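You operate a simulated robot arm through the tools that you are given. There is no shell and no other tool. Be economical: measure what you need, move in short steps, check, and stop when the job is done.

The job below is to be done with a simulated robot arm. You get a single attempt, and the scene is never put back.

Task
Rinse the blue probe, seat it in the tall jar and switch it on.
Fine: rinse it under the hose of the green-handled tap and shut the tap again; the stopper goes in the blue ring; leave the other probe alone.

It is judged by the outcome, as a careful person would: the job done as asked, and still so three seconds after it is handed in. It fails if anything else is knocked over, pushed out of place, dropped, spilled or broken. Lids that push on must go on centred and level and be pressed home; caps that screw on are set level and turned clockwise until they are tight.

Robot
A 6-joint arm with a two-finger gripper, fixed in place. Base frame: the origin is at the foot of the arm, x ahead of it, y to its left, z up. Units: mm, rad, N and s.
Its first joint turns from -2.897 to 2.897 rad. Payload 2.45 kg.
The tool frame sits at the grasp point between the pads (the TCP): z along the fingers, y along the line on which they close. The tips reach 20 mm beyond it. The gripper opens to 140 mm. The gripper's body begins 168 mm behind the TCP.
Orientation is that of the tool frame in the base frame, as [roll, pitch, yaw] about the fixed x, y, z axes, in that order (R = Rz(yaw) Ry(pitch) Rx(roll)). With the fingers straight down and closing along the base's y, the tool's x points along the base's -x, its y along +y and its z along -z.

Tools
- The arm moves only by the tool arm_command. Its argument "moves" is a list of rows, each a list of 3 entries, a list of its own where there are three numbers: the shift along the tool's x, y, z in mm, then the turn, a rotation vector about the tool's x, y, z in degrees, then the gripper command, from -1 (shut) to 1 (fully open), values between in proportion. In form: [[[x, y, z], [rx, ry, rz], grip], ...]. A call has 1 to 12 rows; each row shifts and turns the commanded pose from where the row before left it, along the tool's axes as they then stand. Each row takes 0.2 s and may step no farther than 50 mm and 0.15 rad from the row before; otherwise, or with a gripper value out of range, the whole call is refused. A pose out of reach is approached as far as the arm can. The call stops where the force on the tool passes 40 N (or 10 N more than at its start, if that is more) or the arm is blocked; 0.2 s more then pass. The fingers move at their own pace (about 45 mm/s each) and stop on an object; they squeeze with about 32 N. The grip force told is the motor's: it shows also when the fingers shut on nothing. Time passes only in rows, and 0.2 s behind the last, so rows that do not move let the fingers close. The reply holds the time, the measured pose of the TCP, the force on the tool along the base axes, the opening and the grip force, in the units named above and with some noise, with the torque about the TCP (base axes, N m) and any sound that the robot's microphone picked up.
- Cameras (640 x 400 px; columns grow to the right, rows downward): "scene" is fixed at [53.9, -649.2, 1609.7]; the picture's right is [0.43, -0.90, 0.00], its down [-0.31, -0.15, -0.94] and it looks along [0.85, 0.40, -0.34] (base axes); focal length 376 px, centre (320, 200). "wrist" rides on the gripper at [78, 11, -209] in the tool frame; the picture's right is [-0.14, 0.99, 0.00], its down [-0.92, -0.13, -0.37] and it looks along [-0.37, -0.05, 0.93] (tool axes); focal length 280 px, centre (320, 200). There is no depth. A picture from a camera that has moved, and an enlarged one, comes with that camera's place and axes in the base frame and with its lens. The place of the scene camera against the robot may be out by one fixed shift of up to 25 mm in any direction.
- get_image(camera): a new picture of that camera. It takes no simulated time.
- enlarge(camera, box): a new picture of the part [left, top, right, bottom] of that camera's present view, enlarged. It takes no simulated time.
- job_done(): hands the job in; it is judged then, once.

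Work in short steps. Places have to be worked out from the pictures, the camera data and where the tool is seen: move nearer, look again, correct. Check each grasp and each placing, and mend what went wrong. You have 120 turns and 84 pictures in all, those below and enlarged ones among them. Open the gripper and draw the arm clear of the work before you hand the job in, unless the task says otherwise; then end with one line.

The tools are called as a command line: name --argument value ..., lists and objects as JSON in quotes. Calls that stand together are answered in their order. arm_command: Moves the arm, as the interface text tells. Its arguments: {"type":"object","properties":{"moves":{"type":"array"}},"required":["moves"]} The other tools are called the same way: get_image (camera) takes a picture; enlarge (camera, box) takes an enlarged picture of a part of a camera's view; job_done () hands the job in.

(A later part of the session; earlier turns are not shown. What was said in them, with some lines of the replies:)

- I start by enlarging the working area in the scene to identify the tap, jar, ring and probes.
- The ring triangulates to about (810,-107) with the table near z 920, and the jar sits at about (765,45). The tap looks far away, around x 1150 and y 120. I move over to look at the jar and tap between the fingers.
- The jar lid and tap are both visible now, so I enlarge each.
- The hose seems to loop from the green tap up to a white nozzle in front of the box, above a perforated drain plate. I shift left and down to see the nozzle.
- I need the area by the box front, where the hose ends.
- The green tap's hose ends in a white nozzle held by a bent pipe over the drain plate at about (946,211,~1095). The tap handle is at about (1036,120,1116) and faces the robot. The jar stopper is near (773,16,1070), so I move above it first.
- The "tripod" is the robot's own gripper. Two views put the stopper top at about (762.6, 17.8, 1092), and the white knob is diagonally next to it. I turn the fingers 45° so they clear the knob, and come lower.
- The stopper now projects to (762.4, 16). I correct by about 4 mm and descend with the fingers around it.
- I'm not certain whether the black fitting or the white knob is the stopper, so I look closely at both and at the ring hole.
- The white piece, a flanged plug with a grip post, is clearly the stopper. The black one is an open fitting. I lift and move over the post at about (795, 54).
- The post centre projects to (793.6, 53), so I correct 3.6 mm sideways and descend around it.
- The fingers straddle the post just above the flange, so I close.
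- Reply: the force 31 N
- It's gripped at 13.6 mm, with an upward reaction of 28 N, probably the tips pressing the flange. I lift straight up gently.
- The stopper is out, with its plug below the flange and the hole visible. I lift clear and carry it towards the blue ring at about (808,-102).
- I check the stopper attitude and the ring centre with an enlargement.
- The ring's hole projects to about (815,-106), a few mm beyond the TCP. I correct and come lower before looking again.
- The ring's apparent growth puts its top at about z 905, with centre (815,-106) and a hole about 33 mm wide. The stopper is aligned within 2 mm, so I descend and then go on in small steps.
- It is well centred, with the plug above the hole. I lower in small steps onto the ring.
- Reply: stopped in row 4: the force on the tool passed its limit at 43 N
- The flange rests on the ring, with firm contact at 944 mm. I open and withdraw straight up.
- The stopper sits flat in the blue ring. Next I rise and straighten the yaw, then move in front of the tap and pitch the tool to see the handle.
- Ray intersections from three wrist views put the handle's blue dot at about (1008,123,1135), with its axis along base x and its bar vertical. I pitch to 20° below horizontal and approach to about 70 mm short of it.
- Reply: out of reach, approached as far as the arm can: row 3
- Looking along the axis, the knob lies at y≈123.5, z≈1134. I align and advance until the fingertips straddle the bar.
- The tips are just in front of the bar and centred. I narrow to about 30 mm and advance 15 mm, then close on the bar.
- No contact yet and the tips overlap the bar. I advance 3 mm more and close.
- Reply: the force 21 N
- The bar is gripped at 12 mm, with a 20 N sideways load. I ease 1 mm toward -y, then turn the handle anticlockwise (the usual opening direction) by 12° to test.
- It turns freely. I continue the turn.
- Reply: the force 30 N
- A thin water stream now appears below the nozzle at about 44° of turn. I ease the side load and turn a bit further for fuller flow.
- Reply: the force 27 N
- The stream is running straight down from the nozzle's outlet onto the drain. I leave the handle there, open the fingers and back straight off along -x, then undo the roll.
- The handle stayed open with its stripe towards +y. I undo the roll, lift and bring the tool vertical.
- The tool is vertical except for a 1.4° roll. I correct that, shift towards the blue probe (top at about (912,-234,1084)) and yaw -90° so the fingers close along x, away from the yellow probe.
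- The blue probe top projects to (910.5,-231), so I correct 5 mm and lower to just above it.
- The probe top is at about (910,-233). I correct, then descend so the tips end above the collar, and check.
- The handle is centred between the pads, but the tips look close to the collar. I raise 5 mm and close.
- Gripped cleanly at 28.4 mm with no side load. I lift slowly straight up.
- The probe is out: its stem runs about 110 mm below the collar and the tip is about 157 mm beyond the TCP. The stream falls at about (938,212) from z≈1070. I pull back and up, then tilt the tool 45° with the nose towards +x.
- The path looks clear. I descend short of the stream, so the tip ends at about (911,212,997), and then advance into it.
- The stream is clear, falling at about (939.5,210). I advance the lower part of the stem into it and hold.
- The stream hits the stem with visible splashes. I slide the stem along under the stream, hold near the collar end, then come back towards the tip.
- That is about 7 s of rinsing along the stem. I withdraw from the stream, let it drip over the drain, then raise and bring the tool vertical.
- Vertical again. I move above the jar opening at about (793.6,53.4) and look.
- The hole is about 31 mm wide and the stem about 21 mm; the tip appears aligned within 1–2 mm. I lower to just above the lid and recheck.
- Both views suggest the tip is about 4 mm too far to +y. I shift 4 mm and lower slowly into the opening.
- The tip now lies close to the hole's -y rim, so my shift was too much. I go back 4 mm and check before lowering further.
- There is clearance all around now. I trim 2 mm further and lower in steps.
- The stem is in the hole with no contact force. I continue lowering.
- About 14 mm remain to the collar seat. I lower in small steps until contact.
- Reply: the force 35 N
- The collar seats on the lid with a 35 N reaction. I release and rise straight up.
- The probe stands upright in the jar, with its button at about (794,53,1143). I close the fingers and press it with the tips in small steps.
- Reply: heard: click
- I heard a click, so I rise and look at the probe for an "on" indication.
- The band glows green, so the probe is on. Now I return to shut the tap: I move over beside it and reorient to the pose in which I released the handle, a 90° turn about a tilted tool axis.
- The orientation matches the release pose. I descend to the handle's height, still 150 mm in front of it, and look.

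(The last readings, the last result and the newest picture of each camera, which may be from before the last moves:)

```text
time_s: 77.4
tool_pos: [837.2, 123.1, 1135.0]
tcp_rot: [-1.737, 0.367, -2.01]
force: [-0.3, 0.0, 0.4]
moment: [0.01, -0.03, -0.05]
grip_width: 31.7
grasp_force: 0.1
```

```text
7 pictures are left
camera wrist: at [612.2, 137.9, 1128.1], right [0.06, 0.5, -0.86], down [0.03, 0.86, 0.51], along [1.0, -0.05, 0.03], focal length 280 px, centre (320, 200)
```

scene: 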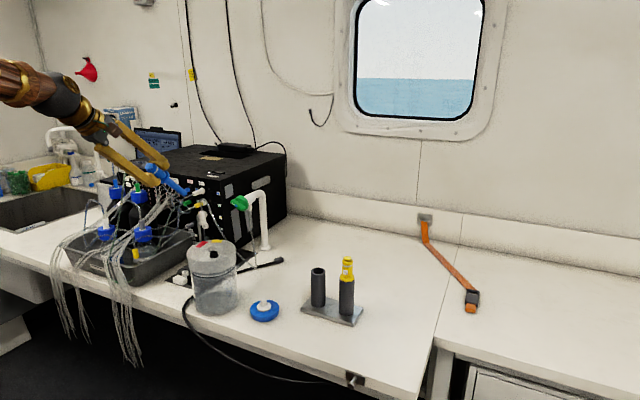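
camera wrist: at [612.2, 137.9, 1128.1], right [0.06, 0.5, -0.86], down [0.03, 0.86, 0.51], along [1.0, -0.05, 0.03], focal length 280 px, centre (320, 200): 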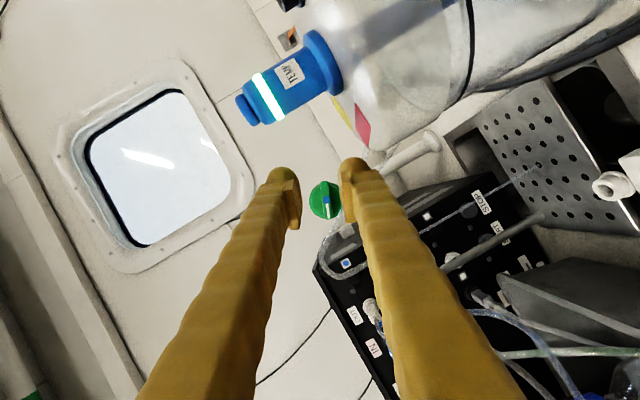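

The handle dot is in line at about (1008,120.5,1133). I advance most of the way straight in.

arm_command --moves '[[[-13.3, 0.1, 32.3], [0, 0, 0], -0.55], [[-13.3, 0.1, 32.3], [0, 0, 0], -0.55], [[-13.3, 0.1, 32.3], [0, 0, 0], -0.55], [[-13.3, 0.1, 32.3], [0, 0, 0], -0.55], [[0, 0, 0], [0, 0, 0], -0.55]]'

enlarge --camera "wrist" --box '[250, 140, 410, 260]'

```text
time_s: 78.6
tool_pos: [974.7, 122.8, 1135.0]
tcp_rot: [-1.739, 0.367, -2.01]
force: [0.5, 0.4, -0.6]
moment: [-0.03, 0.03, 0.01]
grip_width: 31.6
grasp_force: 0.1
```

```text
3.33 times, centred on (330, 200) of wrist
camera zoom: at [752.7, 138.2, 1128.2], right [0.06, 0.5, -0.86], down [0.03, 0.86, 0.51], along [1.0, -0.05, 0.04], focal length 935 px, centre (287, 200)
```

zoom: 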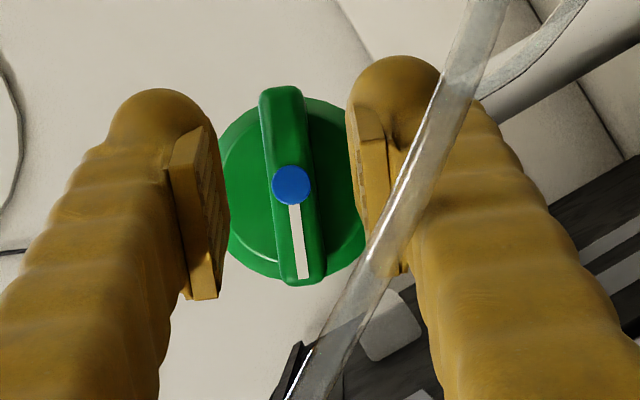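

The bar is centred between the pads and at the same angle as before. I advance 26 mm and close on it.

arm_command --moves '[[[-3.4, 0, 8], [0, 0, 0], -0.55], [[-3.4, 0, 8], [0, 0, 0], -0.55], [[-3.4, 0, 8], [0, 0, 0], -0.55], [[0, 0, 0], [0, 0, 0], -1], [[0, 0, 0], [0, 0, 0], -1], [[0, 0, 0], [0, 0, 0], -1], [[0, 0, 0], [0, 0, 0], -1]]'

```text
time_s: 80.2
tool_pos: [999.5, 122.6, 1134.5]
tcp_rot: [-1.736, 0.366, -2.01]
force: [6.3, -0.1, -1.6]
moment: [-0.01, 0.0, -0.01]
grip_width: 12.0
grasp_force: 39.5
```

Gripped at 12 mm with little side load. I turn back clockwise 59° first.

arm_command --moves '[[[0, 0, 0], [-3.33, 0, 7.7], -1], [[0, 0, 0], [-3.33, 0, 7.7], -1], [[0, 0, 0], [-3.33, 0, 7.7], -1], [[0, 0, 0], [-3.33, 0, 7.7], -1], [[0, 0, 0], [-3.33, 0, 7.7], -1], [[0, 0, 0], [-3.33, 0, 7.7], -1], [[0, 0, 0], [-3.33, 0, 7.7], -1]]'

```text
time_s: 81.8
tool_pos: [999.3, 122.1, 1134.4]
tcp_rot: [-2.794, 1.139, -2.823]
force: [-31.1, -4.7, -21.2]
moment: [-0.01, 0.29, 0.02]
grip_width: 11.9
grasp_force: 38.1
```

Almost back. I relieve the axial load by 1 mm and turn the remaining 8°, then check the torque.

arm_command --moves '[[[0.8, 0, -0.8], [0, 0, 0], -1], [[0, 0, 0], [-1.65, 0, 3.85], -1], [[0, 0, 0], [-1.65, 0, 3.85], -1]]'

enlarge --camera "scene" --box '[190, 170, 270, 260]'

```text
time_s: 82.6
tool_pos: [1000.8, 122.1, 1136.2]
tcp_rot: [3.134, 1.163, 3.136]
force: [18.1, 0.4, -26.7]
moment: [-0.1, 0.21, 0.04]
grip_width: 12.3
grasp_force: 39.3
```

```text
4.44 times, centred on (230, 215) of scene
camera zoom: at [53.9, -649.2, 1609.7], right [0.43, -0.9, 0.0], down [-0.31, -0.15, -0.94], along [0.85, 0.4, -0.34], focal length 1670 px, centre (720, 133)
```

zoom: 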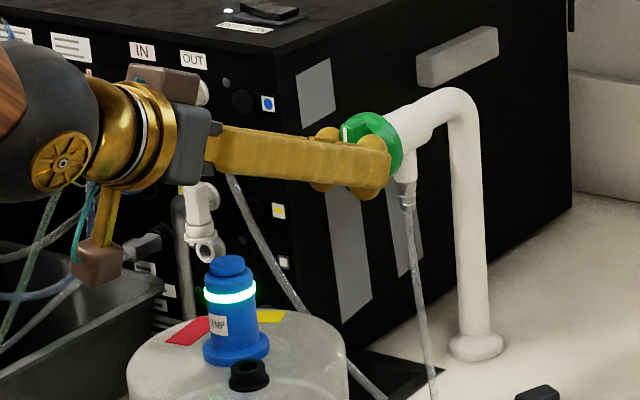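

No stream shows under the nozzle and a closing torque is building. I nudge 2.5° more to confirm it is against the stop.

arm_command --moves '[[[0, 0, 0], [-0.5, 0, 1.15], -1], [[0, 0, 0], [-0.5, 0, 1.15], -1]]'

```text
time_s: 83.2
tool_pos: [999.6, 122.3, 1135.0]
tcp_rot: [3.024, 1.163, 3.035]
force: [16.3, -12.9, -23.2]
moment: [-0.55, 0.21, 0.03]
grip_width: 12.4
grasp_force: 38.8
```

The torque rose to 0.55 N m, so the handle is hard against its closed stop. I ease off the twist, release and back straight out.

arm_command --moves '[[[0, 0, 0], [0.6, 0, -1.4], -1], [[0, 0, 0], [0, 0, 0], -0.6], [[0, 0, 0], [0, 0, 0], -0.5], [[4, 0, -9.2], [0, 0, 0], -0.5], [[11.8, 0, -27.6], [0, 0, 0], -0.5], [[15.8, 0, -36.8], [0, 0, 0], -0.5], [[15.8, 0, -36.8], [0, 0, 0], -0.5], [[-30, 0, -30], [0, 0, 0], -0.5]]'

enlarge --camera "scene" --box '[160, 170, 270, 280]'

```text
time_s: 85.0
tool_pos: [865.7, 120.4, 1175.1]
tcp_rot: [3.092, 1.164, 3.094]
force: [-0.1, -0.2, -0.1]
moment: [-0.03, -0.07, 0.03]
grip_width: 34.8
grasp_force: 0.0
```

```text
3.64 times, centred on (215, 225) of scene
camera zoom: at [53.9, -649.2, 1609.7], right [0.43, -0.9, 0.0], down [-0.31, -0.15, -0.94], along [0.85, 0.4, -0.34], focal length 1366 px, centre (702, 109)
```

zoom: 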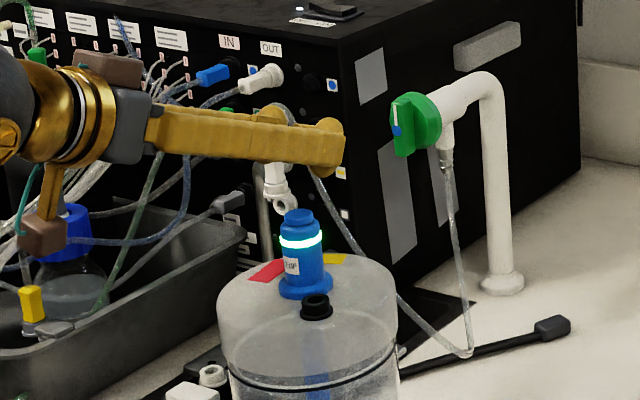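

The handle is back upright, the stream has stopped and the probe is lit. I draw the arm up and away and take a final look.

arm_command --moves '[[[-41, 0, -18], [0, 0, 0], 0], [[-41, 0, -18], [0, 0, 0], 0], [[-41, 0, -18], [0, 0, 0], 0], [[-41, 0, -18], [0, 0, 0], 0.3], [[15, 0, -35], [0, 0, 0], 0.5], [[15, 0, -35], [0, 0, 0], 0.5], [[15, 0, -35], [0, 0, 0], 0.5], [[0, 0, 0], [0, 0, 0], 0.5]]'

get_image --camera "scene"

enlarge --camera "scene" --box '[160, 180, 380, 340]'

```text
time_s: 86.8
tool_pos: [748.1, 119.8, 1354.8]
tcp_rot: [3.092, 1.164, 3.096]
force: [-0.4, 0.2, 0.5]
moment: [0.03, 0.03, 0.03]
grip_width: 104.9
grasp_force: 0.1
```

```text
3 pictures are left
```

scene: 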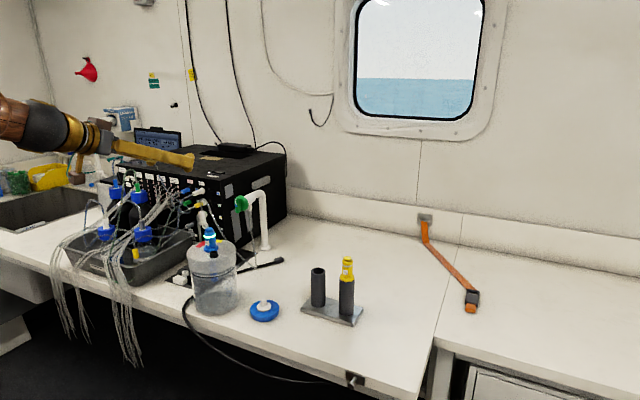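

```text
2.50 times, centred on (270, 260) of scene
camera zoom: at [53.9, -649.2, 1609.7], right [0.43, -0.9, 0.0], down [-0.31, -0.15, -0.94], along [0.85, 0.4, -0.34], focal length 939 px, centre (445, 50)
```

zoom: 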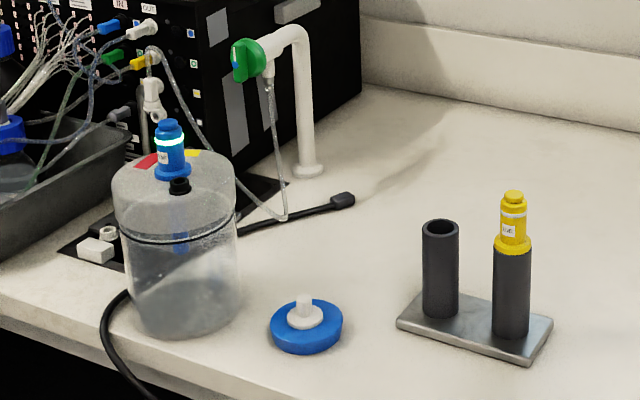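

Everything is in place: the stopper is in the blue ring, the probe is seated upright and lit, the tap is shut, and the yellow probe is untouched. I hand the job in.

job_done

```text
The job is handed in.
```

The blue probe was rinsed for about 7 seconds under the green tap's hose, seated in the tall jar and switched on (its band glows green); the tap is shut, the stopper is in the blue ring, and the yellow probe was not touched.
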